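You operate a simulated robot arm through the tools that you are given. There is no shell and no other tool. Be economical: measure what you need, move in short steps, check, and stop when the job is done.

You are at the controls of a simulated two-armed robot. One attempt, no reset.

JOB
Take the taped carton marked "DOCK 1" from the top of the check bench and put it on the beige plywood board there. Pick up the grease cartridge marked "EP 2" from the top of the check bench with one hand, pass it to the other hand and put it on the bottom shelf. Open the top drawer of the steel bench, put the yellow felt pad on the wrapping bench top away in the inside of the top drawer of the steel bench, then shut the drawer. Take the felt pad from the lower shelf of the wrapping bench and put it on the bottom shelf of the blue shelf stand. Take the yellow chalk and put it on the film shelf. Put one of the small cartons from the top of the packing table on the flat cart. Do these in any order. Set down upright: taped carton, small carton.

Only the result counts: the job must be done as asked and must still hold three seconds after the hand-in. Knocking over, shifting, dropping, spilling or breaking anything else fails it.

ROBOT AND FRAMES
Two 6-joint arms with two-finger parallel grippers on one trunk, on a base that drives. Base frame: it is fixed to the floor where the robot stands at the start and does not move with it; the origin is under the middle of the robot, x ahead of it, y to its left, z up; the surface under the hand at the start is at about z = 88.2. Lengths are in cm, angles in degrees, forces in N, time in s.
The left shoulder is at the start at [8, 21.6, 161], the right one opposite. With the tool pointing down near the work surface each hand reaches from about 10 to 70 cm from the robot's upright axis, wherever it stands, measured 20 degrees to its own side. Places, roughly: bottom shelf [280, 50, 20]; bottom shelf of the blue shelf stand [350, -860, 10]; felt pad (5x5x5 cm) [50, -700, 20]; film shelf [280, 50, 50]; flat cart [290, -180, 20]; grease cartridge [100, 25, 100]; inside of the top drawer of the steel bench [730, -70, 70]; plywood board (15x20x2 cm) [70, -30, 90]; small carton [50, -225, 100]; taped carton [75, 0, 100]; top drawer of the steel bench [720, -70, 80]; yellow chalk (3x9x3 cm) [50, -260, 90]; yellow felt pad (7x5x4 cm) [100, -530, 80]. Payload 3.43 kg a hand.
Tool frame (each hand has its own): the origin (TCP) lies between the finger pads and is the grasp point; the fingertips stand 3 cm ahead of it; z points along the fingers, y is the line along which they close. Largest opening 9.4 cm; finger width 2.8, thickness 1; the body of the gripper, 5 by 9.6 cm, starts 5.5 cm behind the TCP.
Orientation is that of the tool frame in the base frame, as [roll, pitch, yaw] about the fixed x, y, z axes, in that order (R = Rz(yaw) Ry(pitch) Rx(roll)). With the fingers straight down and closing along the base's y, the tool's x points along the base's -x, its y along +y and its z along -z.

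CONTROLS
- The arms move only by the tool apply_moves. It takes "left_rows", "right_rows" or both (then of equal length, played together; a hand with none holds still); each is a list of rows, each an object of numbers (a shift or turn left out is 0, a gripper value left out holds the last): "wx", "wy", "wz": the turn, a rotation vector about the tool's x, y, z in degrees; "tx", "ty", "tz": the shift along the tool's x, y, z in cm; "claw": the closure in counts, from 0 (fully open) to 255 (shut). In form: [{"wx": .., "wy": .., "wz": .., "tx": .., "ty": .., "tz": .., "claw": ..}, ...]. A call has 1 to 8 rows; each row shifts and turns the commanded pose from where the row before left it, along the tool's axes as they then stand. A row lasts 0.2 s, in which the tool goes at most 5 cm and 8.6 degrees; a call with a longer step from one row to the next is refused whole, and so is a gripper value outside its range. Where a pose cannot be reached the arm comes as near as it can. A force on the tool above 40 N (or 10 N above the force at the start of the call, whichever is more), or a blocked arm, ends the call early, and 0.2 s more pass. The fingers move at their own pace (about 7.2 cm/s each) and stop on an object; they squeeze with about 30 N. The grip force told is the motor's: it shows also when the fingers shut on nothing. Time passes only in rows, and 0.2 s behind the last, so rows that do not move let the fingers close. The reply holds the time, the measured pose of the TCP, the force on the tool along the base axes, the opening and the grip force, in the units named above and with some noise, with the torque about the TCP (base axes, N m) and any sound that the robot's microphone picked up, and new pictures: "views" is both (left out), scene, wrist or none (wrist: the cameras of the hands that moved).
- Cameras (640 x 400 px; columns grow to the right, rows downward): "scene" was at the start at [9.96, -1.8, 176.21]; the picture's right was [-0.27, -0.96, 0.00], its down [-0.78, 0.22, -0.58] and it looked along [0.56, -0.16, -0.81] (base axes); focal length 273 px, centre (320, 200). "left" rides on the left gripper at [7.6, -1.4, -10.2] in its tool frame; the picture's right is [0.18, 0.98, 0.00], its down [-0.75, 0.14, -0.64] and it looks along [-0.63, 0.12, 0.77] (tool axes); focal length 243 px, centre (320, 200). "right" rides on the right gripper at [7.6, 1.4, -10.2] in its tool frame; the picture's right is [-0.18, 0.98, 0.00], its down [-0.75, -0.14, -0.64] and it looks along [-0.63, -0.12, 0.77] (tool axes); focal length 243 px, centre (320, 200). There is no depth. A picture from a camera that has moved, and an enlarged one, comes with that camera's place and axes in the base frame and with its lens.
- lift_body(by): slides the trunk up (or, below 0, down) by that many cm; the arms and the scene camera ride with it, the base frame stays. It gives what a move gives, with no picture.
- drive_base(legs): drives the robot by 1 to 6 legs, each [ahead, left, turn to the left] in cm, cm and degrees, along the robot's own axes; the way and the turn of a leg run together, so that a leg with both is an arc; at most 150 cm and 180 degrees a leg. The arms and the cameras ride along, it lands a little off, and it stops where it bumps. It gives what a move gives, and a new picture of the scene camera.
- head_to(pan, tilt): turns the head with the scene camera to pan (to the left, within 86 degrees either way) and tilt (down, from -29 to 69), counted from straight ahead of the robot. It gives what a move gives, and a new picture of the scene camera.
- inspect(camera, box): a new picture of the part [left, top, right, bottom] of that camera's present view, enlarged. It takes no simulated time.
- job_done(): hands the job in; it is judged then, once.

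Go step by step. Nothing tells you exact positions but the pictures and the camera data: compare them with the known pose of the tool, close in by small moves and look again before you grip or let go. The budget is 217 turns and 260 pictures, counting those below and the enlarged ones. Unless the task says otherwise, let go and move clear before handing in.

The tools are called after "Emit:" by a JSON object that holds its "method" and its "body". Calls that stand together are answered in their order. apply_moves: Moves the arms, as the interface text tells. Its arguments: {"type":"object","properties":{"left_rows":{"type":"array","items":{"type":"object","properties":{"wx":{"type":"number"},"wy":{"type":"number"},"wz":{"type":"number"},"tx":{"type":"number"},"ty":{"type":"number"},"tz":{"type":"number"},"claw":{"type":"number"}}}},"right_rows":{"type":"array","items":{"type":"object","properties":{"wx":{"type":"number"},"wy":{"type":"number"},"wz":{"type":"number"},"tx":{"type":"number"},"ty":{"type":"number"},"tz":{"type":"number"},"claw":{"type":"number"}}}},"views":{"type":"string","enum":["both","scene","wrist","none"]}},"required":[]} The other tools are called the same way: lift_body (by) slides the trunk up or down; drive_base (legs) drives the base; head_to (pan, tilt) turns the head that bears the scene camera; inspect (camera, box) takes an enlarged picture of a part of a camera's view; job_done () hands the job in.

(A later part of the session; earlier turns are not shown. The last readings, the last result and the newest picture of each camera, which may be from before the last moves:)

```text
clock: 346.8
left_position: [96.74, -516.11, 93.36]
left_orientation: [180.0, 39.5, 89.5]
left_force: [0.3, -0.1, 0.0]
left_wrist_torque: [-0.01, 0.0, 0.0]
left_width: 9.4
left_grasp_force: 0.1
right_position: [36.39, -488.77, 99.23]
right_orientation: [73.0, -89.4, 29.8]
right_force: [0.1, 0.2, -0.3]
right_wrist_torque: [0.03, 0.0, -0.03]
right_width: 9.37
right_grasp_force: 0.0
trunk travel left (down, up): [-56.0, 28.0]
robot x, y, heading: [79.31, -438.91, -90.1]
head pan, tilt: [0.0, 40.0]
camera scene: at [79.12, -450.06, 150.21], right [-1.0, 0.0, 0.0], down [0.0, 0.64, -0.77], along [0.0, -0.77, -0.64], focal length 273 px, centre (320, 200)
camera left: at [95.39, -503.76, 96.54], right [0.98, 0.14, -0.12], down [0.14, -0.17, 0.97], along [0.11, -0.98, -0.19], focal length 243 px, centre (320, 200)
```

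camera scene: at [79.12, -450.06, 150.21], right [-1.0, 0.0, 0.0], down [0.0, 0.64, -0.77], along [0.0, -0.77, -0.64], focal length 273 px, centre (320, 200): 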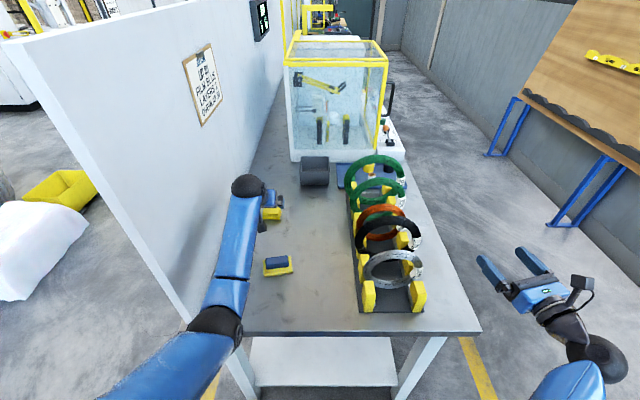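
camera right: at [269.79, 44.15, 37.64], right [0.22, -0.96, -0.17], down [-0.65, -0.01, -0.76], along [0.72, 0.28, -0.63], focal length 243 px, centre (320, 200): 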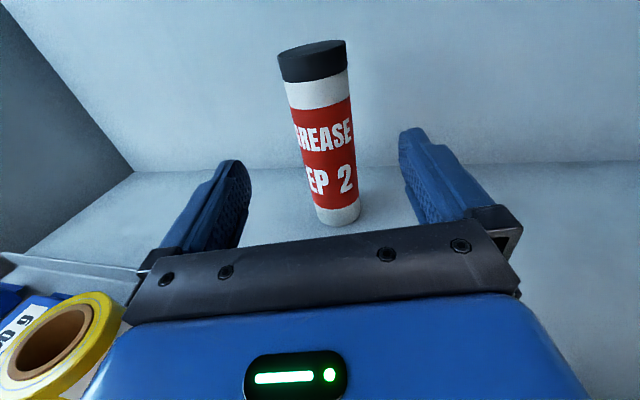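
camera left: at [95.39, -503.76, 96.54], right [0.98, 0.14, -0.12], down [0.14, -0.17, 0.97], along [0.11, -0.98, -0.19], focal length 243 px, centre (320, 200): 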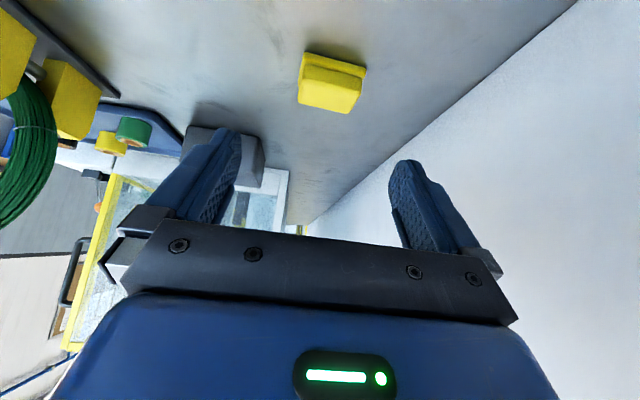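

Triangulating, the bench top is nearer z 75, with the pad centred at about (98, −531). I'll move the right hand further out, roll 4 cm closer, lower the trunk and approach.

Emit:
{"method": "apply_moves", "body": {"right_rows": [{"ty": 4}, {"ty": 4}, {"ty": 4}, {"tx": 3}, {"tx": 3}, {}], "views": "none"}}

Emit:
{"method": "drive_base", "body": {"legs": [[4, 0, 0]]}}

Emit:
{"method": "lift_body", "body": {"by": -9}}

Emit:
{"method": "inspect", "body": {"camera": "left", "box": [0, 0, 640, 400]}}

```text
clock: 348.2
left_position: [96.61, -516.21, 93.29]
left_orientation: [179.9, 39.4, 89.6]
left_force: [-0.4, -0.1, -0.5]
left_wrist_torque: [-0.03, -0.03, 0.01]
left_width: 9.41
left_grasp_force: 0.0
right_position: [24.88, -491.29, 105.41]
right_orientation: [74.5, -89.4, 28.4]
right_force: [-0.1, 1.0, 0.1]
right_wrist_torque: [0.01, 0.0, 0.0]
right_width: 9.42
right_grasp_force: 0.0
trunk travel left (down, up): [-56.0, 28.0]
robot x, y, heading: [79.05, -438.92, -90.0]
head pan, tilt: [0.0, 40.0]
```

```text
clock: 349.1
left_position: [96.69, -519.55, 93.77]
left_orientation: [179.9, 39.7, 89.5]
left_force: [-0.4, 0.1, -0.3]
left_wrist_torque: [0.0, 0.0, -0.02]
left_width: 9.39
left_grasp_force: 0.1
right_position: [24.9, -494.82, 105.78]
right_orientation: [55.7, -89.2, 47.0]
right_force: [0.8, -0.2, -0.6]
right_wrist_torque: [0.0, -0.02, 0.0]
right_width: 9.42
right_grasp_force: 0.0
trunk travel left (down, up): [-56.0, 28.0]
robot x, y, heading: [79.23, -442.82, -90.1]
head pan, tilt: [0.0, 40.0]
camera scene: at [79.12, -453.26, 150.28], right [-1.0, 0.0, 0.0], down [0.0, 0.64, -0.77], along [0.0, -0.77, -0.64], focal length 273 px, centre (320, 200)
```

scene: 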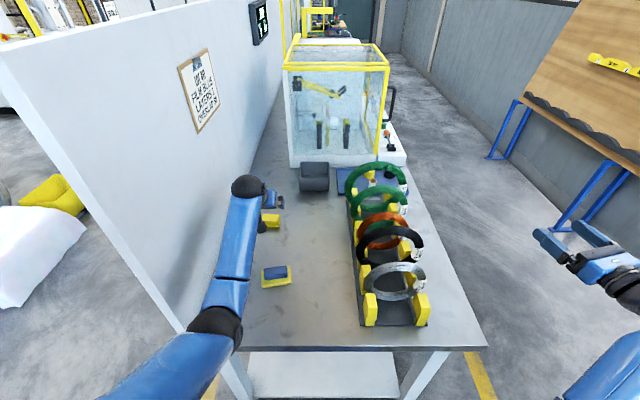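

```text
clock: 350.3
left_position: [96.74, -519.92, 84.35]
left_orientation: [-180.0, 39.4, 89.6]
left_force: [1.4, -0.6, -0.1]
left_wrist_torque: [0.01, -0.02, -0.02]
left_width: 9.38
left_grasp_force: 0.1
right_position: [24.79, -495.26, 96.45]
right_orientation: [74.4, -89.3, 28.4]
right_force: [-0.3, 0.3, -0.9]
right_wrist_torque: [-0.01, -0.02, -0.01]
right_width: 9.39
right_grasp_force: 0.0
trunk travel left (down, up): [-47.0, 37.0]
robot x, y, heading: [79.52, -442.78, -90.1]
head pan, tilt: [0.0, 40.0]
```

```text
1.00 times, centred on (320, 200) of left (not enlarged: the box is as wide or as high as the picture)
camera zoom: at [95.33, -507.6, 87.51], right [0.98, 0.14, -0.12], down [0.14, -0.18, 0.97], along [0.11, -0.98, -0.19], focal length 243 px, centre (320, 200)
```

zoom: 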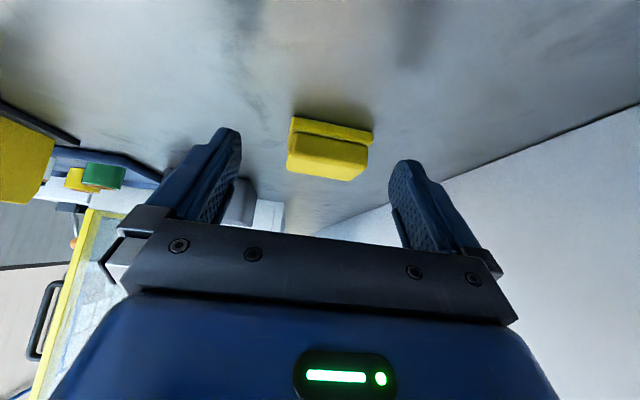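

Refined: bench z ≈ 77, pad centre at about (97.7, −528.6). Align and move forward over it.

Emit:
{"method": "apply_moves", "body": {"left_rows": [{"ty": 1.0}, {"tx": -2.5, "tz": 1.5}, {"tx": -2.6, "tz": 2.1}, {}], "views": "wrist"}}

```text
clock: 351.3
left_position: [97.64, -526.19, 84.81]
left_orientation: [-179.9, 39.5, 89.6]
left_force: [0.5, -0.5, 0.9]
left_wrist_torque: [-0.02, 0.01, 0.05]
left_width: 9.4
left_grasp_force: 0.0
right_position: [24.73, -495.11, 96.46]
right_orientation: [72.7, -89.4, 30.1]
right_force: [0.9, -0.1, -0.5]
right_wrist_torque: [0.03, 0.0, -0.01]
right_width: 9.38
right_grasp_force: 0.1
trunk travel left (down, up): [-47.0, 37.0]
robot x, y, heading: [79.23, -442.58, -90.0]
head pan, tilt: [0.0, 40.0]
camera left: at [96.35, -513.8, 87.91], right [0.98, 0.14, -0.12], down [0.14, -0.17, 0.97], along [0.11, -0.98, -0.19], focal length 243 px, centre (320, 200)
```

left: 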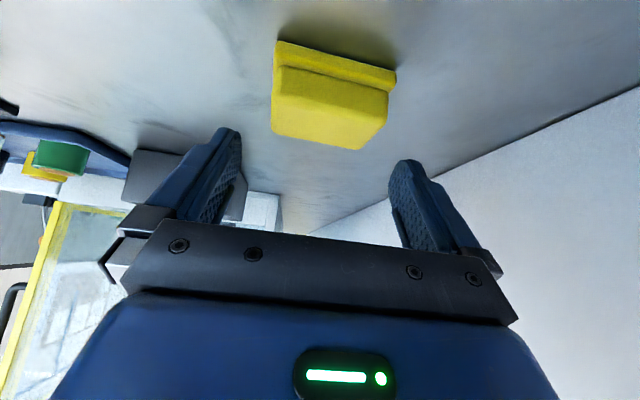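

Pad is centred between the fingers. Lower to grip height and close.

Emit:
{"method": "apply_moves", "body": {"left_rows": [{"tx": 0.75, "tz": 1.9}, {"tx": 0.7, "tz": 1.9}, {}, {"claw": 255}, {}, {}, {}], "views": "wrist"}}

```text
clock: 352.9
left_position: [97.41, -527.46, 81.2]
left_orientation: [179.9, 39.6, 89.4]
left_force: [-8.0, -1.8, 12.0]
left_wrist_torque: [-0.12, 0.66, -0.04]
left_width: 6.95
left_grasp_force: 30.0
right_position: [24.86, -494.94, 96.44]
right_orientation: [63.4, -89.4, 39.3]
right_force: [0.6, -0.3, -0.4]
right_wrist_torque: [0.01, -0.02, -0.03]
right_width: 9.41
right_grasp_force: 0.0
trunk travel left (down, up): [-47.0, 37.0]
robot x, y, heading: [79.0, -443.03, -90.1]
head pan, tilt: [0.0, 40.0]
camera left: at [96.13, -515.11, 84.33], right [0.98, 0.13, -0.12], down [0.14, -0.17, 0.98], along [0.11, -0.98, -0.19], focal length 243 px, centre (320, 200)
```

left: 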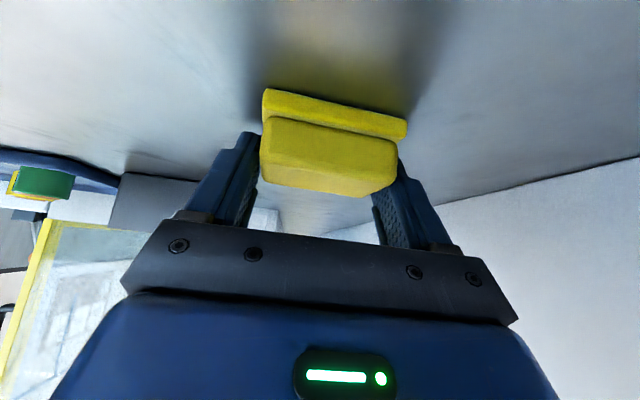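

Gripped (6.95 cm). Lift with the trunk and back away.

Emit:
{"method": "lift_body", "body": {"by": 18}}

Emit:
{"method": "drive_base", "body": {"legs": [[-32, 0, 0]]}}

Emit:
{"method": "inspect", "body": {"camera": "left", "box": [0, 0, 640, 400]}}

```text
clock: 354.9
left_position: [97.72, -527.55, 98.87]
left_orientation: [-179.9, 39.4, 89.5]
left_force: [-0.3, 0.5, 0.2]
left_wrist_torque: [-0.01, 0.02, 0.0]
left_width: 6.95
left_grasp_force: 29.7
right_position: [24.82, -495.19, 114.31]
right_orientation: [74.8, -89.3, 27.9]
right_force: [0.9, -0.3, -0.5]
right_wrist_torque: [-0.04, -0.01, -0.02]
right_width: 9.41
right_grasp_force: 0.1
trunk travel left (down, up): [-65.0, 19.0]
robot x, y, heading: [78.91, -442.59, -89.8]
head pan, tilt: [0.0, 40.0]
```

```text
clock: 357.1
left_position: [98.57, -495.21, 98.75]
left_orientation: [-180.0, 39.3, 90.2]
left_force: [-0.6, 0.2, -0.9]
left_wrist_torque: [-0.02, -0.02, 0.01]
left_width: 6.95
left_grasp_force: 30.0
right_position: [25.21, -463.79, 114.22]
right_orientation: [83.9, -89.4, 19.5]
right_force: [0.4, -0.8, -0.3]
right_wrist_torque: [0.02, 0.02, -0.03]
right_width: 9.41
right_grasp_force: 0.0
trunk travel left (down, up): [-65.0, 19.0]
robot x, y, heading: [78.81, -410.38, -89.4]
head pan, tilt: [0.0, 40.0]
camera scene: at [79.05, -422.02, 159.17], right [-1.0, -0.01, 0.0], down [-0.01, 0.64, -0.76], along [0.01, -0.76, -0.64], focal length 273 px, centre (320, 200)
```

scene: 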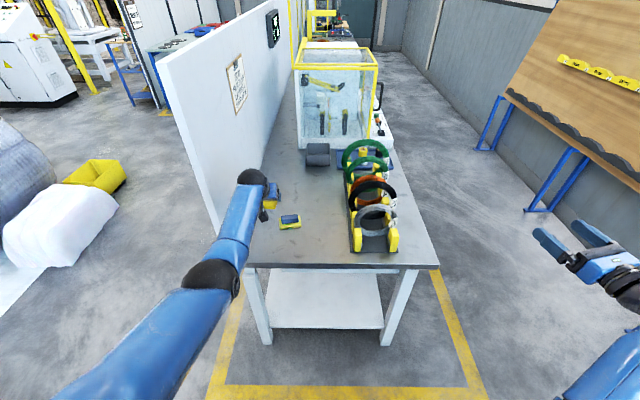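

```text
1.00 times, centred on (320, 200) of left (not enlarged: the box is as wide or as high as the picture)
camera zoom: at [97.03, -482.9, 101.96], right [0.98, 0.15, -0.12], down [0.14, -0.18, 0.97], along [0.12, -0.97, -0.19], focal length 243 px, centre (320, 200)
```

zoom: 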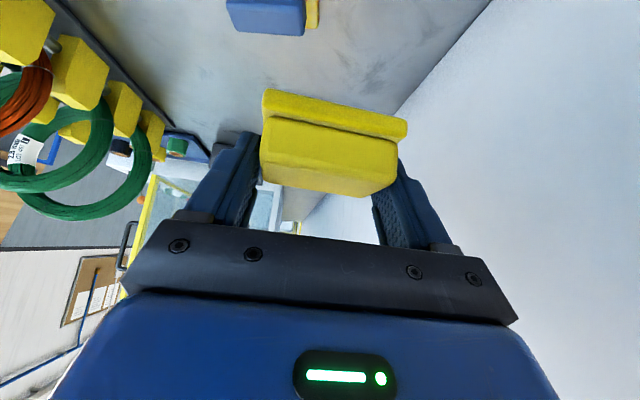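

The pad is held. Fold the left hand back and bring the right inward.

Emit:
{"method": "apply_moves", "body": {"left_rows": [{"tx": 3.6, "tz": -2.95}, {"tx": 3.6, "tz": -2.95}, {"tx": 3.6, "tz": -2.95}, {"tx": 3.6, "tz": -2.95}, {"tx": 3.6, "tz": -2.95}, {"tx": 3.6, "tz": -2.95}, {"tx": 3.6, "tz": -2.95}, {}], "right_rows": [{"ty": -4}, {"ty": -4}, {"ty": -4}, {"ty": -4}, {"ty": -4}, {"ty": -4}, {}, {}], "views": "none"}}

Emit:
{"method": "drive_base", "body": {"legs": [[0, 0, 89.4], [-118, 0, 0], [0, -135, 0], [0, -130, 0]]}}

Emit:
{"method": "head_to", "body": {"pan": -15, "tilt": 45}}

```text
clock: 358.9
left_position: [98.38, -462.31, 98.72]
left_orientation: [179.9, 39.5, 90.3]
left_force: [-0.3, 1.0, -1.0]
left_wrist_torque: [-0.01, 0.0, 0.0]
left_width: 6.94
left_grasp_force: 29.8
right_position: [48.8, -457.97, 114.07]
right_orientation: [77.3, -89.4, 26.1]
right_force: [0.3, -0.9, -0.4]
right_wrist_torque: [0.02, 0.0, 0.0]
right_width: 9.41
right_grasp_force: 0.1
trunk travel left (down, up): [-65.0, 19.0]
robot x, y, heading: [79.12, -410.05, -89.4]
head pan, tilt: [0.0, 40.0]
```

```text
clock: 380.9
left_position: [15.19, -656.48, 98.76]
left_orientation: [179.9, 39.4, 178.5]
left_force: [0.4, 0.9, -0.7]
left_wrist_torque: [0.01, -0.02, -0.01]
left_width: 6.92
left_grasp_force: 29.7
right_position: [8.95, -705.73, 114.11]
right_orientation: [75.2, -89.4, 116.4]
right_force: [-0.9, 0.1, -0.2]
right_wrist_torque: [0.0, 0.01, -0.01]
right_width: 9.43
right_grasp_force: 0.1
trunk travel left (down, up): [-65.0, 19.0]
robot x, y, heading: [-37.93, -673.84, -1.3]
head pan, tilt: [0.0, 40.0]
camera scene: at [-26.1, -674.17, 159.2], right [-0.02, -1.0, 0.0], down [-0.64, 0.01, -0.77], along [0.77, -0.02, -0.64], focal length 273 px, centre (320, 200)
```

scene: 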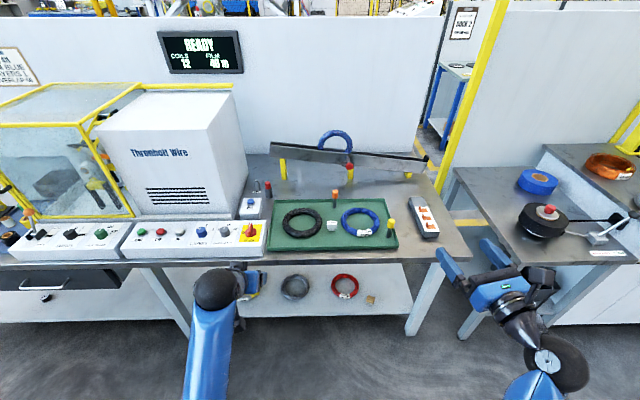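

```text
clock: 381.7
left_position: [15.01, -656.5, 98.71]
left_orientation: [179.9, 39.3, 178.5]
left_force: [-0.4, 0.4, -0.3]
left_wrist_torque: [-0.01, 0.0, 0.05]
left_width: 6.92
left_grasp_force: 29.8
right_position: [9.12, -705.82, 114.08]
right_orientation: [74.0, -89.4, 117.5]
right_force: [-1.7, 0.4, -0.5]
right_wrist_torque: [-0.01, 0.01, -0.02]
right_width: 9.41
right_grasp_force: 0.0
trunk travel left (down, up): [-65.0, 19.0]
robot x, y, heading: [-37.59, -674.15, -1.1]
head pan, tilt: [-15.0, 45.0]
camera scene: at [-26.79, -676.35, 158.48], right [-0.28, -0.96, 0.0], down [-0.68, 0.2, -0.71], along [0.68, -0.2, -0.71], focal length 273 px, centre (320, 200)
```

scene: 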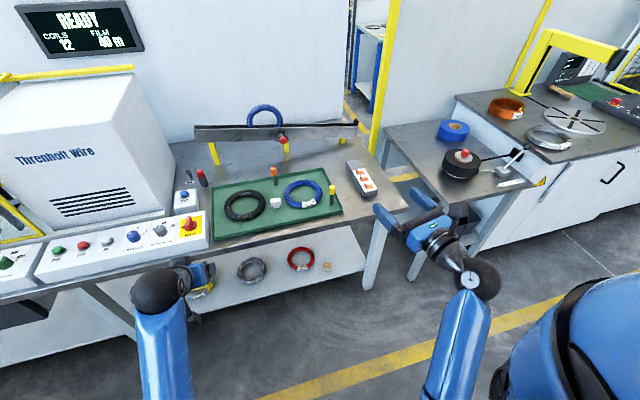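

The felt pad is on the lower shelf near its right end. Zoom.

Emit:
{"method": "inspect", "body": {"camera": "scene", "box": [230, 200, 410, 310]}}

```text
3.56 times, centred on (320, 255) of scene
camera zoom: at [-26.79, -676.35, 158.48], right [-0.28, -0.96, 0.0], down [-0.68, 0.2, -0.71], along [0.68, -0.2, -0.71], focal length 970 px, centre (320, 4)
```

zoom: 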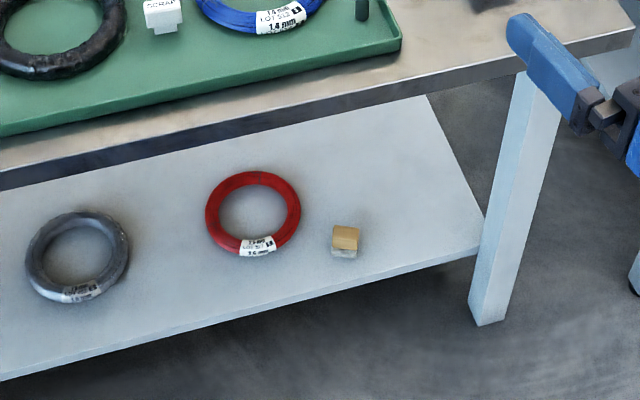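

The pad is at about (49, −702.6). I'll roll forward, lower the trunk and tilt the right hand 30° down.

Emit:
{"method": "drive_base", "body": {"legs": [[16, 2.3, 1.1]]}}

Emit:
{"method": "lift_body", "body": {"by": -40}}

Emit:
{"method": "lift_body", "body": {"by": -20}}

Emit:
{"method": "apply_moves", "body": {"right_rows": [{"wy": -7.5, "tx": -2}, {"wy": -7.5, "tx": -2}, {"wy": -7.5, "tx": -2}, {"wy": -7.5, "tx": -2}, {}], "views": "both"}}

```text
clock: 383.1
left_position: [30.04, -653.39, 98.83]
left_orientation: [179.9, 39.4, 179.5]
left_force: [-0.5, -0.5, 0.1]
left_wrist_torque: [0.0, -0.05, 0.01]
left_width: 6.92
left_grasp_force: 29.8
right_position: [25.12, -702.81, 114.2]
right_orientation: [63.3, -89.3, 129.3]
right_force: [-0.2, -0.3, -0.1]
right_wrist_torque: [-0.01, 0.0, 0.02]
right_width: 9.4
right_grasp_force: 0.0
trunk travel left (down, up): [-65.0, 19.0]
robot x, y, heading: [-21.86, -672.0, -0.2]
head pan, tilt: [-15.0, 45.0]
camera scene: at [-11.38, -674.06, 158.51], right [-0.26, -0.97, 0.0], down [-0.68, 0.18, -0.71], along [0.68, -0.18, -0.71], focal length 273 px, centre (320, 200)
```

scene: 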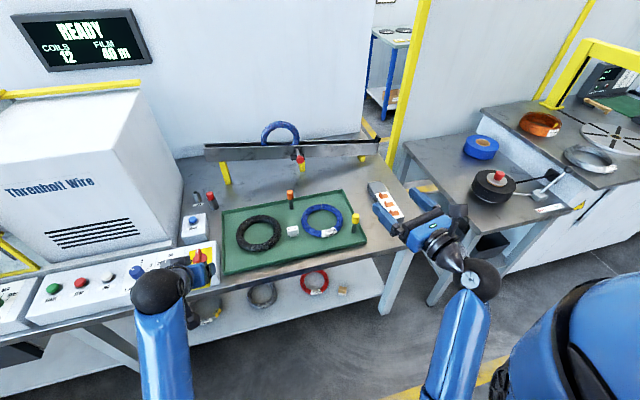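

```text
clock: 386.9
left_position: [30.55, -653.32, 58.74]
left_orientation: [179.9, 39.4, 179.5]
left_force: [0.8, 0.2, -1.0]
left_wrist_torque: [0.01, -0.04, 0.0]
left_width: 6.93
left_grasp_force: 30.3
right_position: [25.39, -702.78, 74.1]
right_orientation: [74.3, -89.5, 118.4]
right_force: [-0.4, -0.3, 0.2]
right_wrist_torque: [0.01, 0.01, 0.03]
right_width: 9.41
right_grasp_force: 0.1
trunk travel left (down, up): [-25.0, 59.0]
robot x, y, heading: [-21.78, -672.27, 0.0]
head pan, tilt: [-15.0, 45.0]
```

```text
clock: 389.1
left_position: [30.41, -653.36, 38.71]
left_orientation: [179.9, 39.3, 179.5]
left_force: [-0.1, 0.0, -0.4]
left_wrist_torque: [0.04, 0.0, 0.0]
left_width: 6.91
left_grasp_force: 30.1
right_position: [25.35, -702.77, 54.07]
right_orientation: [74.1, -89.3, 118.5]
right_force: [0.2, 0.4, -0.6]
right_wrist_torque: [0.01, -0.02, 0.01]
right_width: 9.43
right_grasp_force: 0.0
trunk travel left (down, up): [-5.0, 79.0]
robot x, y, heading: [-21.78, -672.0, -0.0]
head pan, tilt: [-15.0, 45.0]
```

```text
clock: 390.3
left_position: [30.4, -653.36, 38.74]
left_orientation: [180.0, 39.5, 179.5]
left_force: [0.5, 0.3, -0.5]
left_wrist_torque: [-0.03, 0.02, 0.0]
left_width: 6.93
left_grasp_force: 30.1
right_position: [23.75, -703.27, 46.37]
right_orientation: [178.9, -60.1, 13.7]
right_force: [-0.4, -0.2, 0.2]
right_wrist_torque: [-0.02, 0.05, 0.0]
right_width: 9.41
right_grasp_force: 0.0
trunk travel left (down, up): [-5.0, 79.0]
robot x, y, heading: [-21.65, -671.83, -0.2]
head pan, tilt: [-15.0, 45.0]
camera scene: at [-11.04, -674.0, 98.48], right [-0.26, -0.97, 0.0], down [-0.68, 0.18, -0.71], along [0.68, -0.18, -0.71], focal length 273 px, centre (320, 200)
camera right: at [19.13, -705.51, 58.06], right [0.13, -0.98, -0.15], down [-0.94, -0.07, -0.33], along [0.32, 0.18, -0.93], focal length 243 px, centre (320, 200)
```

scene: 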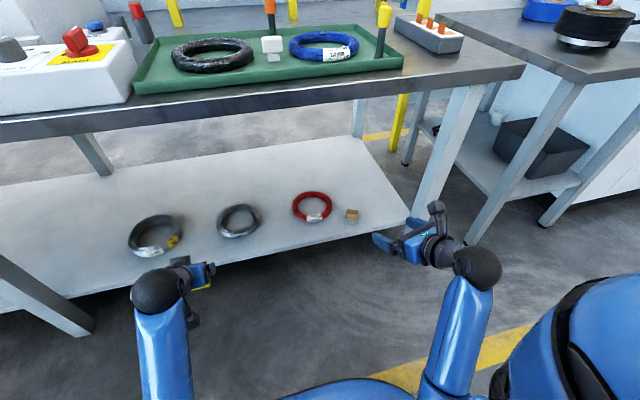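
right: 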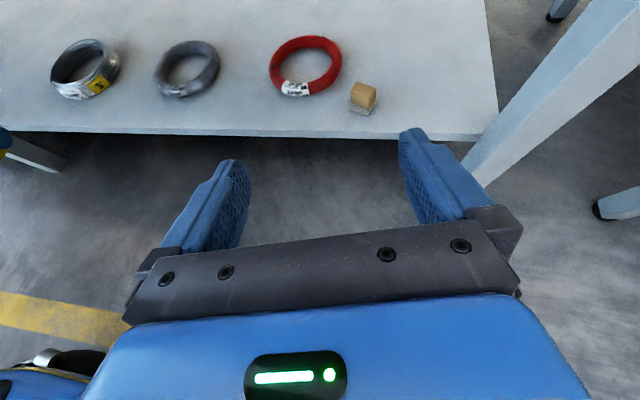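

The pad's base is near (52.5, −703.6) with the shelf at z ≈ 18.5. Roll ahead 10 cm and bring the right hand close.

Emit:
{"method": "drive_base", "body": {"legs": [[9, 0, 0]]}}

Emit:
{"method": "apply_moves", "body": {"right_rows": [{"tx": -1.3, "tz": 3.9, "ty": 0.6}, {"tx": -1.3, "tz": 3.9, "ty": 0.6}, {"tx": -1.3, "tz": 3.9, "ty": 0.6}, {"tx": -1.3, "tz": 3.9, "ty": 0.6}, {"tx": -1.3, "tz": 3.0, "ty": 0.6}, {}], "views": "wrist"}}

```text
clock: 391.4
left_position: [39.43, -653.2, 38.74]
left_orientation: [180.0, 39.4, 179.6]
left_force: [0.4, -0.4, -1.9]
left_wrist_torque: [-0.01, -0.02, 0.01]
left_width: 6.9
left_grasp_force: 30.1
right_position: [32.65, -703.14, 46.36]
right_orientation: [178.8, -60.2, 13.8]
right_force: [-0.1, 0.2, 0.1]
right_wrist_torque: [0.05, 0.0, 0.0]
right_width: 9.42
right_grasp_force: 0.1
trunk travel left (down, up): [-5.0, 79.0]
robot x, y, heading: [-13.05, -671.86, -0.1]
head pan, tilt: [-15.0, 45.0]
camera scene: at [-2.07, -674.01, 98.47], right [-0.26, -0.97, 0.0], down [-0.68, 0.18, -0.71], along [0.68, -0.18, -0.71], focal length 273 px, centre (320, 200)
```

scene: 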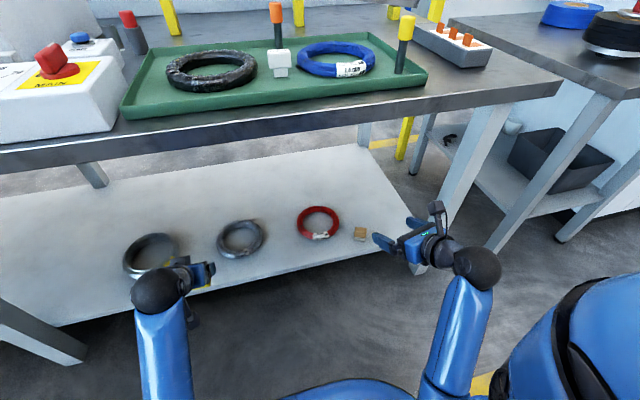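

```text
clock: 392.8
left_position: [39.36, -653.3, 38.74]
left_orientation: [179.9, 39.4, 179.6]
left_force: [-0.5, -0.1, -0.4]
left_wrist_torque: [0.01, 0.0, 0.02]
left_width: 6.92
left_grasp_force: 29.9
right_position: [45.9, -703.34, 31.53]
right_orientation: [178.8, -60.3, 13.9]
right_force: [0.2, -0.2, -0.3]
right_wrist_torque: [0.02, 0.0, 0.01]
right_width: 9.38
right_grasp_force: 0.0
trunk travel left (down, up): [-5.0, 79.0]
robot x, y, heading: [-12.61, -672.16, 0.2]
head pan, tilt: [-15.0, 45.0]
camera right: at [41.29, -705.73, 43.27], right [0.13, -0.98, -0.15], down [-0.94, -0.07, -0.34], along [0.32, 0.18, -0.93], focal length 243 px, centre (320, 200)
```

right: 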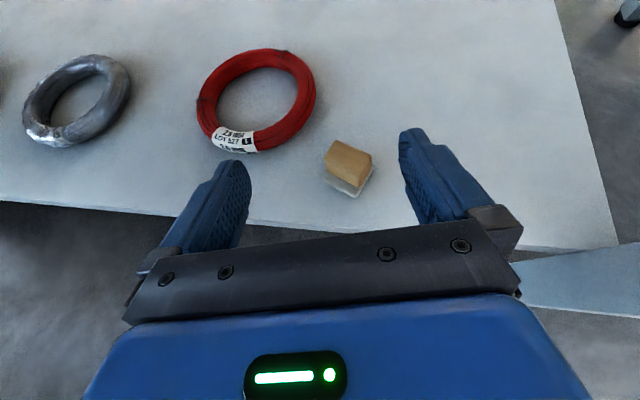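

The pad is turned about 37° relative to the hand. I'll turn the hand as far as the wrist allows toward it.

Emit:
{"method": "apply_moves", "body": {"right_rows": [{"wx": -6.9, "wz": 4.0}, {"wx": -6.9, "wz": 4.0}, {"wx": -6.9, "wz": 4.0}, {"wx": -6.9, "wz": 4.0}, {}], "views": "wrist"}}

```text
clock: 394.0
left_position: [39.3, -653.38, 38.89]
left_orientation: [179.9, 39.4, 179.6]
left_force: [0.4, -0.7, -0.7]
left_wrist_torque: [0.02, 0.0, 0.02]
left_width: 6.91
left_grasp_force: 29.5
right_position: [45.87, -703.4, 31.59]
right_orientation: [179.0, -60.4, -6.2]
right_force: [0.0, 0.8, -0.4]
right_wrist_torque: [-0.02, -0.01, -0.01]
right_width: 9.38
right_grasp_force: 0.1
right hand out of reach, approached as far as the arm can: row 3, 4
trunk travel left (down, up): [-5.0, 79.0]
robot x, y, heading: [-13.15, -672.18, -0.1]
head pan, tilt: [-15.0, 45.0]
camera right: at [40.72, -704.05, 43.2], right [-0.21, -0.97, -0.15], down [-0.91, 0.25, -0.34], along [0.37, 0.07, -0.93], focal length 243 px, centre (320, 200)
```

right: 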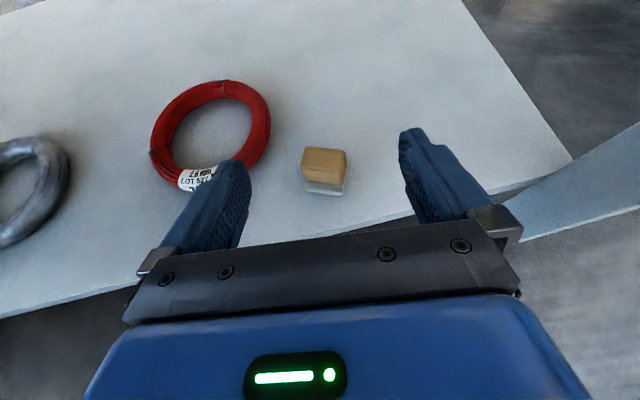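

Better aligned. Approach the pad with the opening slightly narrowed.

Emit:
{"method": "apply_moves", "body": {"right_rows": [{"tx": -2, "tz": 3.2, "ty": -0.25, "claw": 40}, {"tx": -2, "tz": 3.2, "ty": -0.25}, {}], "views": "wrist"}}

```text
clock: 394.8
left_position: [39.31, -653.29, 38.81]
left_orientation: [180.0, 39.4, 179.6]
left_force: [0.1, 0.2, 0.1]
left_wrist_torque: [-0.05, -0.01, 0.03]
left_width: 6.91
left_grasp_force: 30.3
right_position: [49.61, -703.34, 25.01]
right_orientation: [179.0, -60.4, -6.3]
right_force: [0.3, 0.4, -0.3]
right_wrist_torque: [0.01, 0.01, -0.02]
right_width: 7.92
right_grasp_force: 0.0
trunk travel left (down, up): [-5.0, 79.0]
robot x, y, heading: [-13.05, -672.51, -0.1]
head pan, tilt: [-15.0, 45.0]
camera right: at [44.46, -704.05, 36.63], right [-0.21, -0.97, -0.15], down [-0.91, 0.25, -0.34], along [0.37, 0.07, -0.93], focal length 243 px, centre (320, 200)
```

right: 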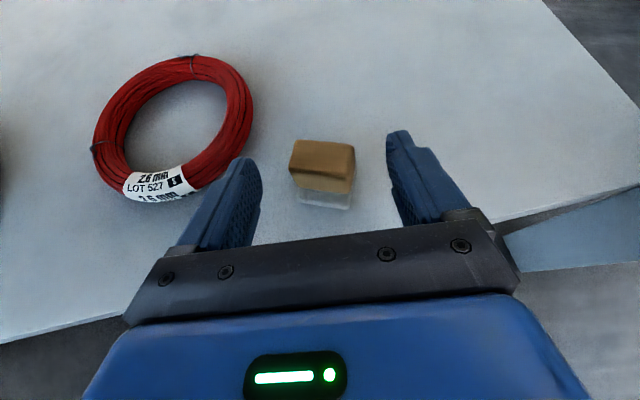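

Centred, and clear of the red coil. Final approach and close.

Emit:
{"method": "apply_moves", "body": {"right_rows": [{"tx": -1.05, "tz": 1.5}, {"tx": -1.0, "tz": 1.5}, {}, {"claw": 255}, {}, {}, {}], "views": "wrist"}}

```text
clock: 396.4
left_position: [39.27, -653.39, 38.74]
left_orientation: [-180.0, 39.4, 179.6]
left_force: [0.7, -0.1, -0.5]
left_wrist_torque: [-0.03, 0.0, -0.04]
left_width: 6.93
left_grasp_force: 29.9
right_position: [51.22, -703.59, 21.52]
right_orientation: [178.9, -60.5, -6.3]
right_force: [0.2, 0.2, 1.7]
right_wrist_torque: [0.0, -0.01, -0.03]
right_width: 4.69
right_grasp_force: 30.1
trunk travel left (down, up): [-5.0, 79.0]
robot x, y, heading: [-13.01, -672.02, -0.1]
head pan, tilt: [-15.0, 45.0]
camera right: at [46.01, -704.25, 33.26], right [-0.21, -0.97, -0.15], down [-0.91, 0.25, -0.34], along [0.37, 0.07, -0.93], focal length 243 px, centre (320, 200)
```

right: 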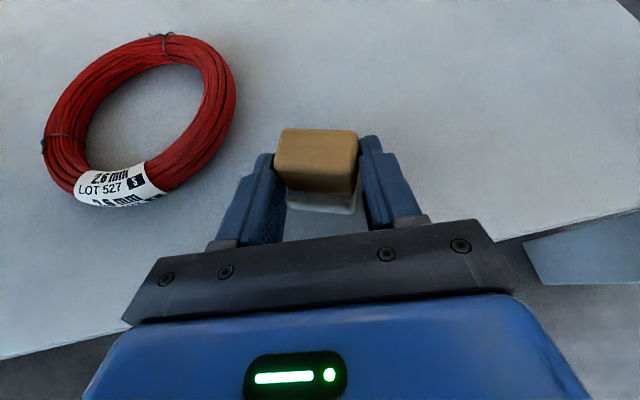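

Gripped. Lift and back out.

Emit:
{"method": "apply_moves", "body": {"right_rows": [{"tx": 2.2, "tz": -1.3}, {"tx": 2.2, "tz": -1.3}, {"tx": 2.2, "tz": -1.3}, {}], "views": "none"}}

Emit:
{"method": "drive_base", "body": {"legs": [[-30, 0, 0]]}}

Emit:
{"method": "lift_body", "body": {"by": 40}}

Emit:
{"method": "head_to", "body": {"pan": -50, "tilt": 20}}

```text
clock: 397.4
left_position: [39.38, -653.41, 38.83]
left_orientation: [-180.0, 39.3, 179.6]
left_force: [0.5, -0.3, -1.5]
left_wrist_torque: [0.0, 0.0, -0.01]
left_width: 6.92
left_grasp_force: 30.2
right_position: [51.0, -703.6, 29.35]
right_orientation: [179.1, -60.5, -5.8]
right_force: [-0.5, -1.2, 0.3]
right_wrist_torque: [-0.01, 0.03, 0.01]
right_width: 4.71
right_grasp_force: 30.2
trunk travel left (down, up): [-5.0, 79.0]
robot x, y, heading: [-12.73, -671.8, -0.3]
head pan, tilt: [-15.0, 45.0]
```

```text
clock: 399.5
left_position: [9.08, -653.16, 38.75]
left_orientation: [-180.0, 39.4, 179.7]
left_force: [-0.1, -0.2, -0.9]
left_wrist_torque: [0.01, 0.03, -0.03]
left_width: 6.91
left_grasp_force: 29.8
right_position: [20.81, -703.52, 29.39]
right_orientation: [179.1, -60.4, -5.7]
right_force: [-0.3, -0.2, -0.2]
right_wrist_torque: [0.01, 0.0, -0.03]
right_width: 4.66
right_grasp_force: 29.8
trunk travel left (down, up): [-5.0, 79.0]
robot x, y, heading: [-43.38, -671.81, -0.1]
head pan, tilt: [-15.0, 45.0]
camera scene: at [-32.37, -673.98, 98.48], right [-0.26, -0.97, 0.0], down [-0.68, 0.18, -0.71], along [0.68, -0.18, -0.71], focal length 273 px, centre (320, 200)
```

scene: 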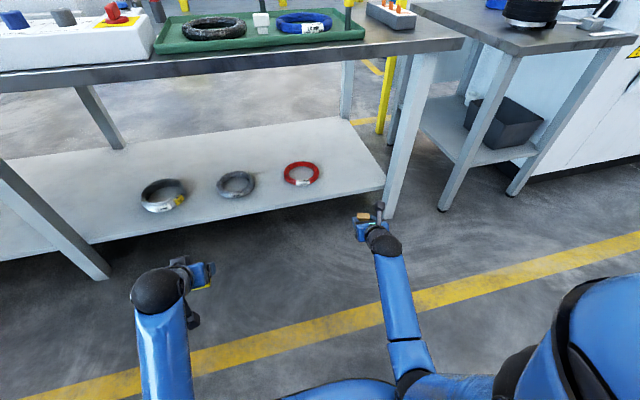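

```text
clock: 403.3
left_position: [9.11, -653.35, 78.62]
left_orientation: [180.0, 39.5, 179.7]
left_force: [0.2, -0.2, -0.8]
left_wrist_torque: [-0.02, -0.02, 0.01]
left_width: 6.9
left_grasp_force: 30.0
right_position: [20.84, -703.48, 69.4]
right_orientation: [179.1, -60.4, -5.7]
right_force: [0.9, 0.1, -0.6]
right_wrist_torque: [0.0, 0.0, -0.04]
right_width: 4.58
right_grasp_force: 29.9
trunk travel left (down, up): [-45.0, 39.0]
robot x, y, heading: [-43.28, -672.18, 0.2]
head pan, tilt: [-15.0, 45.0]
```

```text
clock: 404.3
left_position: [9.06, -653.29, 78.68]
left_orientation: [-179.9, 39.4, 179.6]
left_force: [0.5, 0.0, -1.6]
left_wrist_torque: [-0.03, -0.01, -0.03]
left_width: 6.93
left_grasp_force: 29.7
right_position: [20.9, -703.57, 69.31]
right_orientation: [179.1, -60.4, -5.6]
right_force: [0.0, 0.0, -0.2]
right_wrist_torque: [0.02, 0.01, 0.0]
right_width: 4.53
right_grasp_force: 29.8
trunk travel left (down, up): [-45.0, 39.0]
robot x, y, heading: [-42.67, -671.71, 0.1]
head pan, tilt: [-50.0, 20.0]
camera scene: at [-34.19, -679.02, 142.34], right [-0.77, -0.64, 0.0], down [-0.22, 0.26, -0.94], along [0.6, -0.72, -0.34], focal length 273 px, centre (320, 200)
```

scene: 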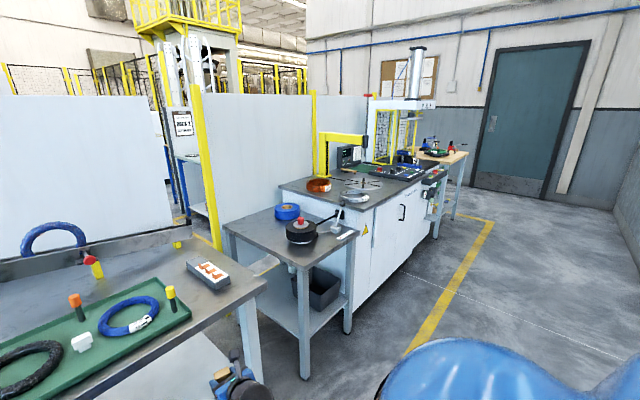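

Both pads are held. Now head to the blue shelf stand at (350, −860), going back through the gap to the other side.

Emit:
{"method": "lift_body", "body": {"by": 20}}

Emit:
{"method": "drive_base", "body": {"legs": [[0, 130, 0], [0, 130, 0], [120, 0, 0], [110, 0, 0], [0, 0, -88]]}}

Emit:
{"method": "head_to", "body": {"pan": 0, "tilt": 20}}

```text
clock: 406.5
left_position: [9.09, -653.29, 98.69]
left_orientation: [179.9, 39.4, 179.6]
left_force: [-0.1, 0.4, -0.1]
left_wrist_torque: [-0.02, 0.01, 0.01]
left_width: 6.95
left_grasp_force: 29.8
right_position: [20.78, -703.56, 89.32]
right_orientation: [179.1, -60.4, -5.7]
right_force: [0.0, -0.4, -0.5]
right_wrist_torque: [-0.01, 0.02, 0.0]
right_width: 4.55
right_grasp_force: 30.1
trunk travel left (down, up): [-65.0, 19.0]
robot x, y, heading: [-43.05, -672.03, 0.2]
head pan, tilt: [-50.0, 20.0]
```

```text
clock: 433.8
left_position: [205.54, -473.39, 98.63]
left_orientation: [-179.9, 39.4, 87.8]
left_force: [-0.5, 0.0, 0.3]
left_wrist_torque: [-0.02, 0.02, 0.05]
left_width: 6.92
left_grasp_force: 30.5
right_position: [154.93, -483.53, 89.23]
right_orientation: [179.1, -60.4, -97.6]
right_force: [-1.2, 0.9, -0.4]
right_wrist_torque: [0.03, -0.01, 0.0]
right_width: 4.13
right_grasp_force: 29.9
trunk travel left (down, up): [-65.0, 19.0]
robot x, y, heading: [188.39, -420.41, -91.7]
head pan, tilt: [-50.0, 20.0]
camera scene: at [180.99, -429.31, 162.34], right [-0.62, 0.79, 0.0], down [0.27, 0.21, -0.94], along [-0.74, -0.58, -0.34], focal length 273 px, centre (320, 200)
```

scene: 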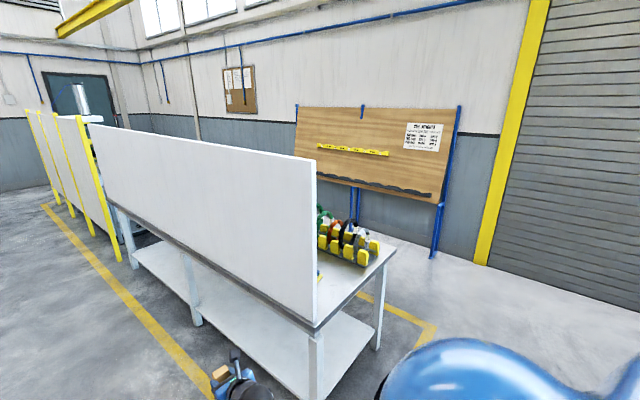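

```text
clock: 435.0
left_position: [205.57, -473.52, 98.64]
left_orientation: [179.9, 39.4, 87.8]
left_force: [0.2, 0.1, -0.7]
left_wrist_torque: [0.01, 0.0, 0.0]
left_width: 6.91
left_grasp_force: 29.5
right_position: [154.79, -483.57, 89.35]
right_orientation: [179.1, -60.4, -97.6]
right_force: [0.0, 0.0, -0.3]
right_wrist_torque: [-0.02, 0.0, -0.02]
right_width: 4.11
right_grasp_force: 29.7
trunk travel left (down, up): [-65.0, 19.0]
robot x, y, heading: [188.39, -420.7, -91.7]
head pan, tilt: [0.0, 20.0]
camera scene: at [188.0, -432.86, 162.34], right [-1.0, 0.03, 0.0], down [0.01, 0.34, -0.94], along [-0.03, -0.94, -0.34], focal length 273 px, centre (320, 200)
```

scene: 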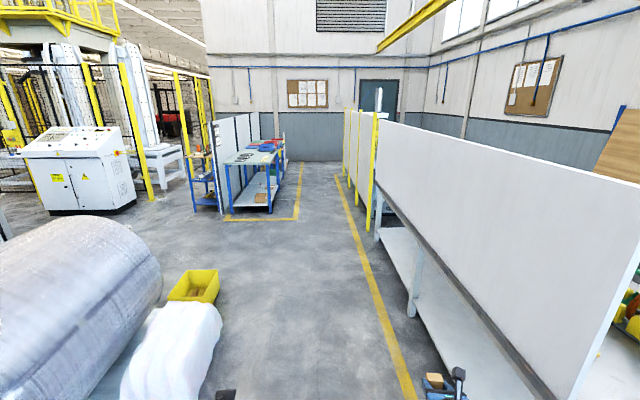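

The right grip width is slowly shrinking; checking the pad in the hand.

Emit:
{"method": "inspect", "body": {"camera": "right", "box": [180, 60, 460, 260]}}

Emit:
{"method": "inspect", "body": {"camera": "scene", "box": [180, 90, 340, 230]}}

```text
2.00 times, centred on (320, 160) of right
camera zoom: at [154.42, -478.21, 100.99], right [-0.96, 0.23, -0.15], down [0.27, 0.9, -0.34], along [0.06, -0.37, -0.93], focal length 485 px, centre (320, 280)
```

zoom: 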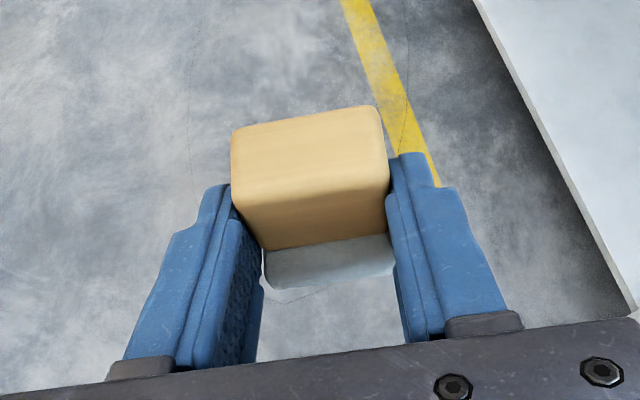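

```text
2.86 times, centred on (260, 160) of scene
camera zoom: at [188.0, -432.86, 162.34], right [-1.0, 0.03, 0.0], down [0.01, 0.34, -0.94], along [-0.03, -0.94, -0.34], focal length 780 px, centre (491, 314)
```

zoom: 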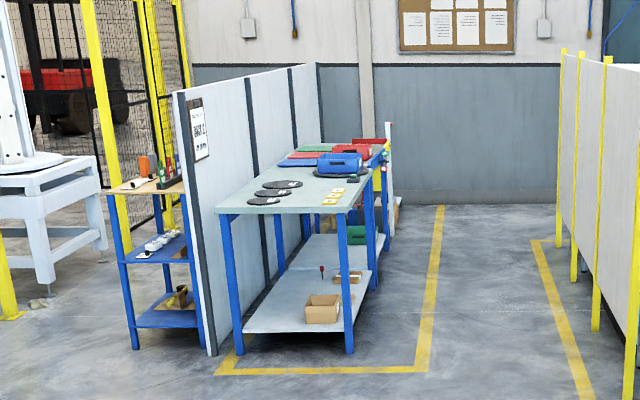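

The pad is creeping outward along the fingertips. I'll tilt the right hand upward so gravity holds it toward the palm.

Emit:
{"method": "apply_moves", "body": {"right_rows": [{"wy": 8}, {"wy": 8}, {"wy": 8}, {"wy": 8}, {"wy": 8}, {"wy": 8}, {"wy": 8}, {}], "views": "wrist"}}

```text
clock: 436.8
left_position: [205.57, -473.46, 98.67]
left_orientation: [179.9, 39.4, 87.8]
left_force: [0.6, 0.1, -0.8]
left_wrist_torque: [0.0, 0.04, -0.02]
left_width: 6.91
left_grasp_force: 30.2
right_position: [157.03, -483.92, 88.95]
right_orientation: [0.7, -80.4, 86.8]
right_force: [0.1, 0.5, -0.5]
right_wrist_torque: [-0.03, 0.0, -0.01]
right_width: 4.11
right_grasp_force: 29.9
right hand out of reach, approached as far as the arm can: row 4, 5, 6
trunk travel left (down, up): [-65.0, 19.0]
robot x, y, heading: [188.03, -421.0, -91.8]
head pan, tilt: [0.0, 20.0]
camera right: at [156.13, -472.42, 94.72], right [-0.98, 0.01, -0.18], down [0.16, 0.5, -0.85], along [0.08, -0.87, -0.49], focal length 243 px, centre (320, 200)
```

right: 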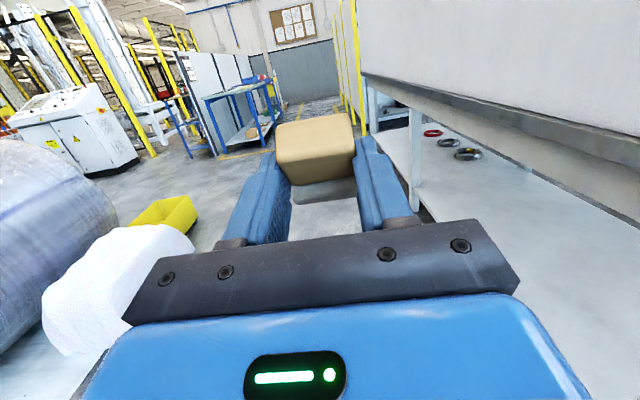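

Held better now. I'll drive along the aisle toward the blue shelf stand (seen beside the partition end, near x 335–370, y −840).

Emit:
{"method": "drive_base", "body": {"legs": [[145, -2, 1.7], [140, 0, 0], [0, 145, 0]]}}

Emit:
{"method": "head_to", "body": {"pan": 0, "tilt": 35}}

```text
clock: 457.3
left_position: [339.56, -763.98, 98.84]
left_orientation: [179.9, 39.4, 87.5]
left_force: [-0.1, -0.9, -0.8]
left_wrist_torque: [0.01, 0.02, 0.0]
left_width: 6.91
left_grasp_force: 29.7
right_position: [290.91, -774.15, 88.92]
right_orientation: [0.3, -80.3, 86.9]
right_force: [0.1, -0.3, -0.6]
right_wrist_torque: [0.01, -0.03, 0.04]
right_width: 4.12
right_grasp_force: 29.8
trunk travel left (down, up): [-65.0, 19.0]
robot x, y, heading: [322.81, -710.78, -91.9]
head pan, tilt: [0.0, 20.0]
camera scene: at [322.07, -723.23, 162.34], right [-1.0, 0.04, 0.0], down [0.01, 0.34, -0.94], along [-0.03, -0.94, -0.34], focal length 273 px, centre (320, 200)
```

scene: 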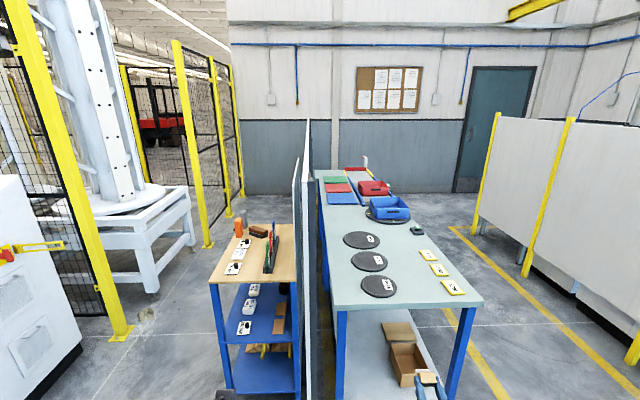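

```text
clock: 458.1
left_position: [339.55, -763.86, 98.66]
left_orientation: [180.0, 39.3, 87.6]
left_force: [-0.4, -0.1, -0.2]
left_wrist_torque: [0.01, 0.0, -0.01]
left_width: 6.92
left_grasp_force: 30.2
right_position: [290.85, -774.14, 88.97]
right_orientation: [0.5, -80.3, 86.8]
right_force: [0.9, 0.1, -0.4]
right_wrist_torque: [0.0, 0.05, 0.01]
right_width: 4.11
right_grasp_force: 29.2
trunk travel left (down, up): [-65.0, 19.0]
robot x, y, heading: [322.65, -711.16, -92.2]
head pan, tilt: [0.0, 35.0]
camera scene: at [322.16, -722.72, 159.96], right [-1.0, 0.04, 0.0], down [0.02, 0.57, -0.82], along [-0.03, -0.82, -0.57], focal length 273 px, centre (320, 200)
```

scene: 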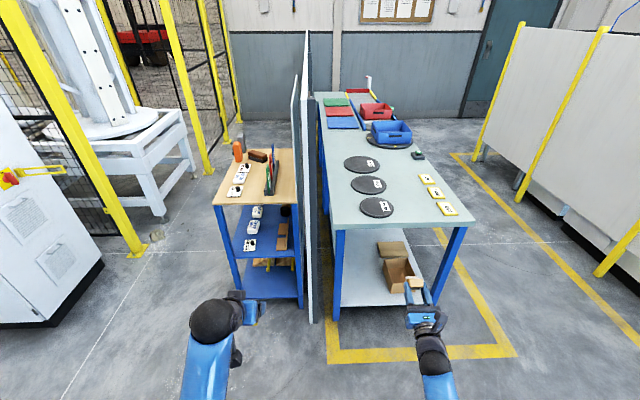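

Zooming in on the stand's bottom shelf.

Emit:
{"method": "inspect", "body": {"camera": "scene", "box": [200, 130, 340, 330]}}

```text
2.00 times, centred on (270, 230) of scene
camera zoom: at [322.16, -722.72, 159.96], right [-1.0, 0.04, 0.0], down [0.02, 0.57, -0.82], along [-0.03, -0.82, -0.57], focal length 546 px, centre (420, 140)
```

zoom: 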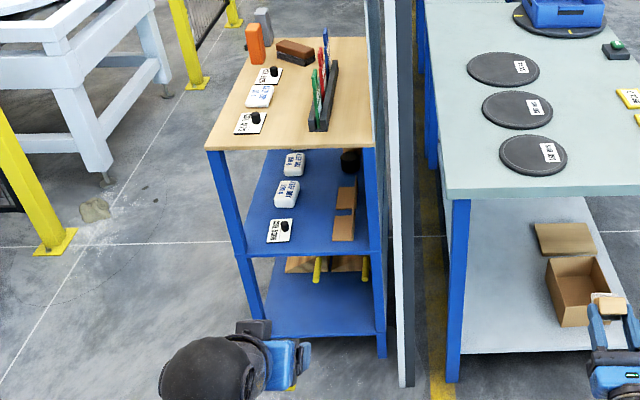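

The bottom shelf (z ≈ 10) spans x 331–368, its front edge is at y ≈ −831.5, and it is empty at the front. I'll line up the right hand with it and lower the trunk.

Emit:
{"method": "drive_base", "body": {"legs": [[0, 58, 2.2]]}}

Emit:
{"method": "lift_body", "body": {"by": -40}}

Emit:
{"method": "lift_body", "body": {"by": -20}}

Emit:
{"method": "drive_base", "body": {"legs": [[35, 0, 0]]}}

```text
clock: 461.4
left_position: [399.77, -764.44, 98.77]
left_orientation: [179.9, 39.3, 89.5]
left_force: [0.3, -0.3, -0.3]
left_wrist_torque: [-0.01, -0.03, 0.02]
left_width: 6.91
left_grasp_force: 29.9
right_position: [351.54, -776.28, 88.93]
right_orientation: [0.0, -80.4, 89.0]
right_force: [-0.6, 1.1, -0.5]
right_wrist_torque: [0.05, -0.02, 0.0]
right_width: 4.12
right_grasp_force: 29.7
trunk travel left (down, up): [-65.0, 19.0]
robot x, y, heading: [381.19, -712.3, -90.0]
head pan, tilt: [0.0, 35.0]
camera scene: at [380.9, -723.79, 159.96], right [-1.0, 0.0, 0.0], down [0.0, 0.57, -0.82], along [0.0, -0.82, -0.57], focal length 273 px, centre (320, 200)
```

scene: 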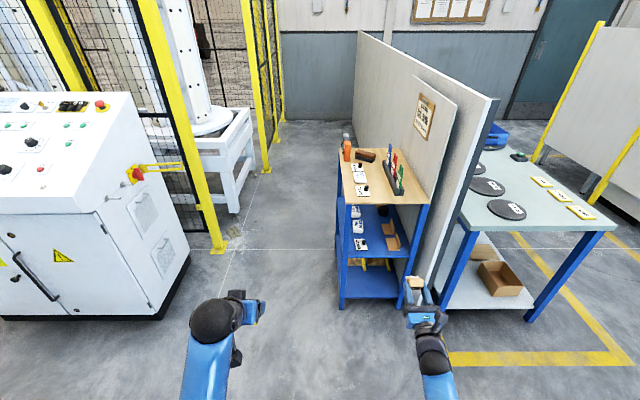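

```text
clock: 465.2
left_position: [399.82, -764.44, 58.8]
left_orientation: [179.9, 39.4, 89.6]
left_force: [-0.2, -0.5, -0.9]
left_wrist_torque: [0.04, 0.01, 0.0]
left_width: 6.92
left_grasp_force: 29.9
right_position: [351.57, -776.34, 49.02]
right_orientation: [0.4, -80.4, 88.7]
right_force: [0.0, 0.3, -1.7]
right_wrist_torque: [0.04, 0.05, 0.0]
right_width: 4.12
right_grasp_force: 30.2
trunk travel left (down, up): [-25.0, 59.0]
robot x, y, heading: [381.19, -711.93, -90.0]
head pan, tilt: [0.0, 35.0]
```

```text
clock: 467.4
left_position: [399.74, -764.28, 38.83]
left_orientation: [179.9, 39.3, 89.5]
left_force: [0.2, 0.1, -1.1]
left_wrist_torque: [0.0, 0.01, -0.03]
left_width: 6.91
left_grasp_force: 30.0
right_position: [351.52, -776.31, 28.95]
right_orientation: [0.3, -80.4, 88.8]
right_force: [-1.1, 0.0, -0.5]
right_wrist_torque: [0.02, -0.02, 0.02]
right_width: 4.12
right_grasp_force: 29.2
trunk travel left (down, up): [-5.0, 79.0]
robot x, y, heading: [381.54, -712.1, -89.9]
head pan, tilt: [0.0, 35.0]
```

```text
clock: 469.7
left_position: [399.57, -799.81, 38.7]
left_orientation: [179.9, 39.4, 89.3]
left_force: [0.1, 0.0, 0.1]
left_wrist_torque: [-0.01, 0.02, 0.0]
left_width: 6.93
left_grasp_force: 30.2
right_position: [351.21, -811.49, 28.86]
right_orientation: [0.4, -80.4, 88.6]
right_force: [-0.4, -0.4, 0.0]
right_wrist_torque: [0.04, -0.01, -0.04]
right_width: 4.11
right_grasp_force: 30.1
trunk travel left (down, up): [-5.0, 79.0]
robot x, y, heading: [381.19, -747.3, -90.2]
head pan, tilt: [0.0, 35.0]
camera scene: at [380.87, -759.12, 99.95], right [-1.0, 0.01, 0.0], down [0.0, 0.57, -0.82], along [0.0, -0.82, -0.57], focal length 273 px, centre (320, 200)
```

scene: 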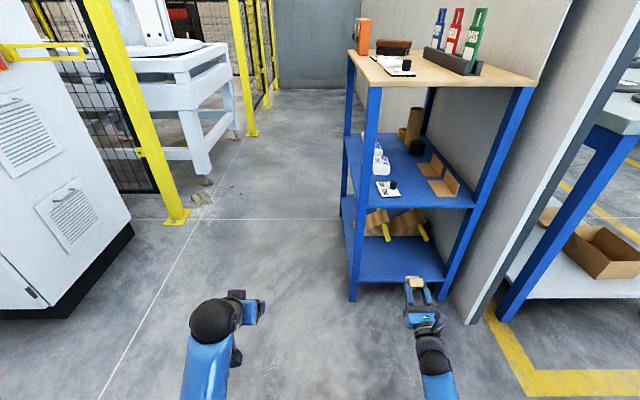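

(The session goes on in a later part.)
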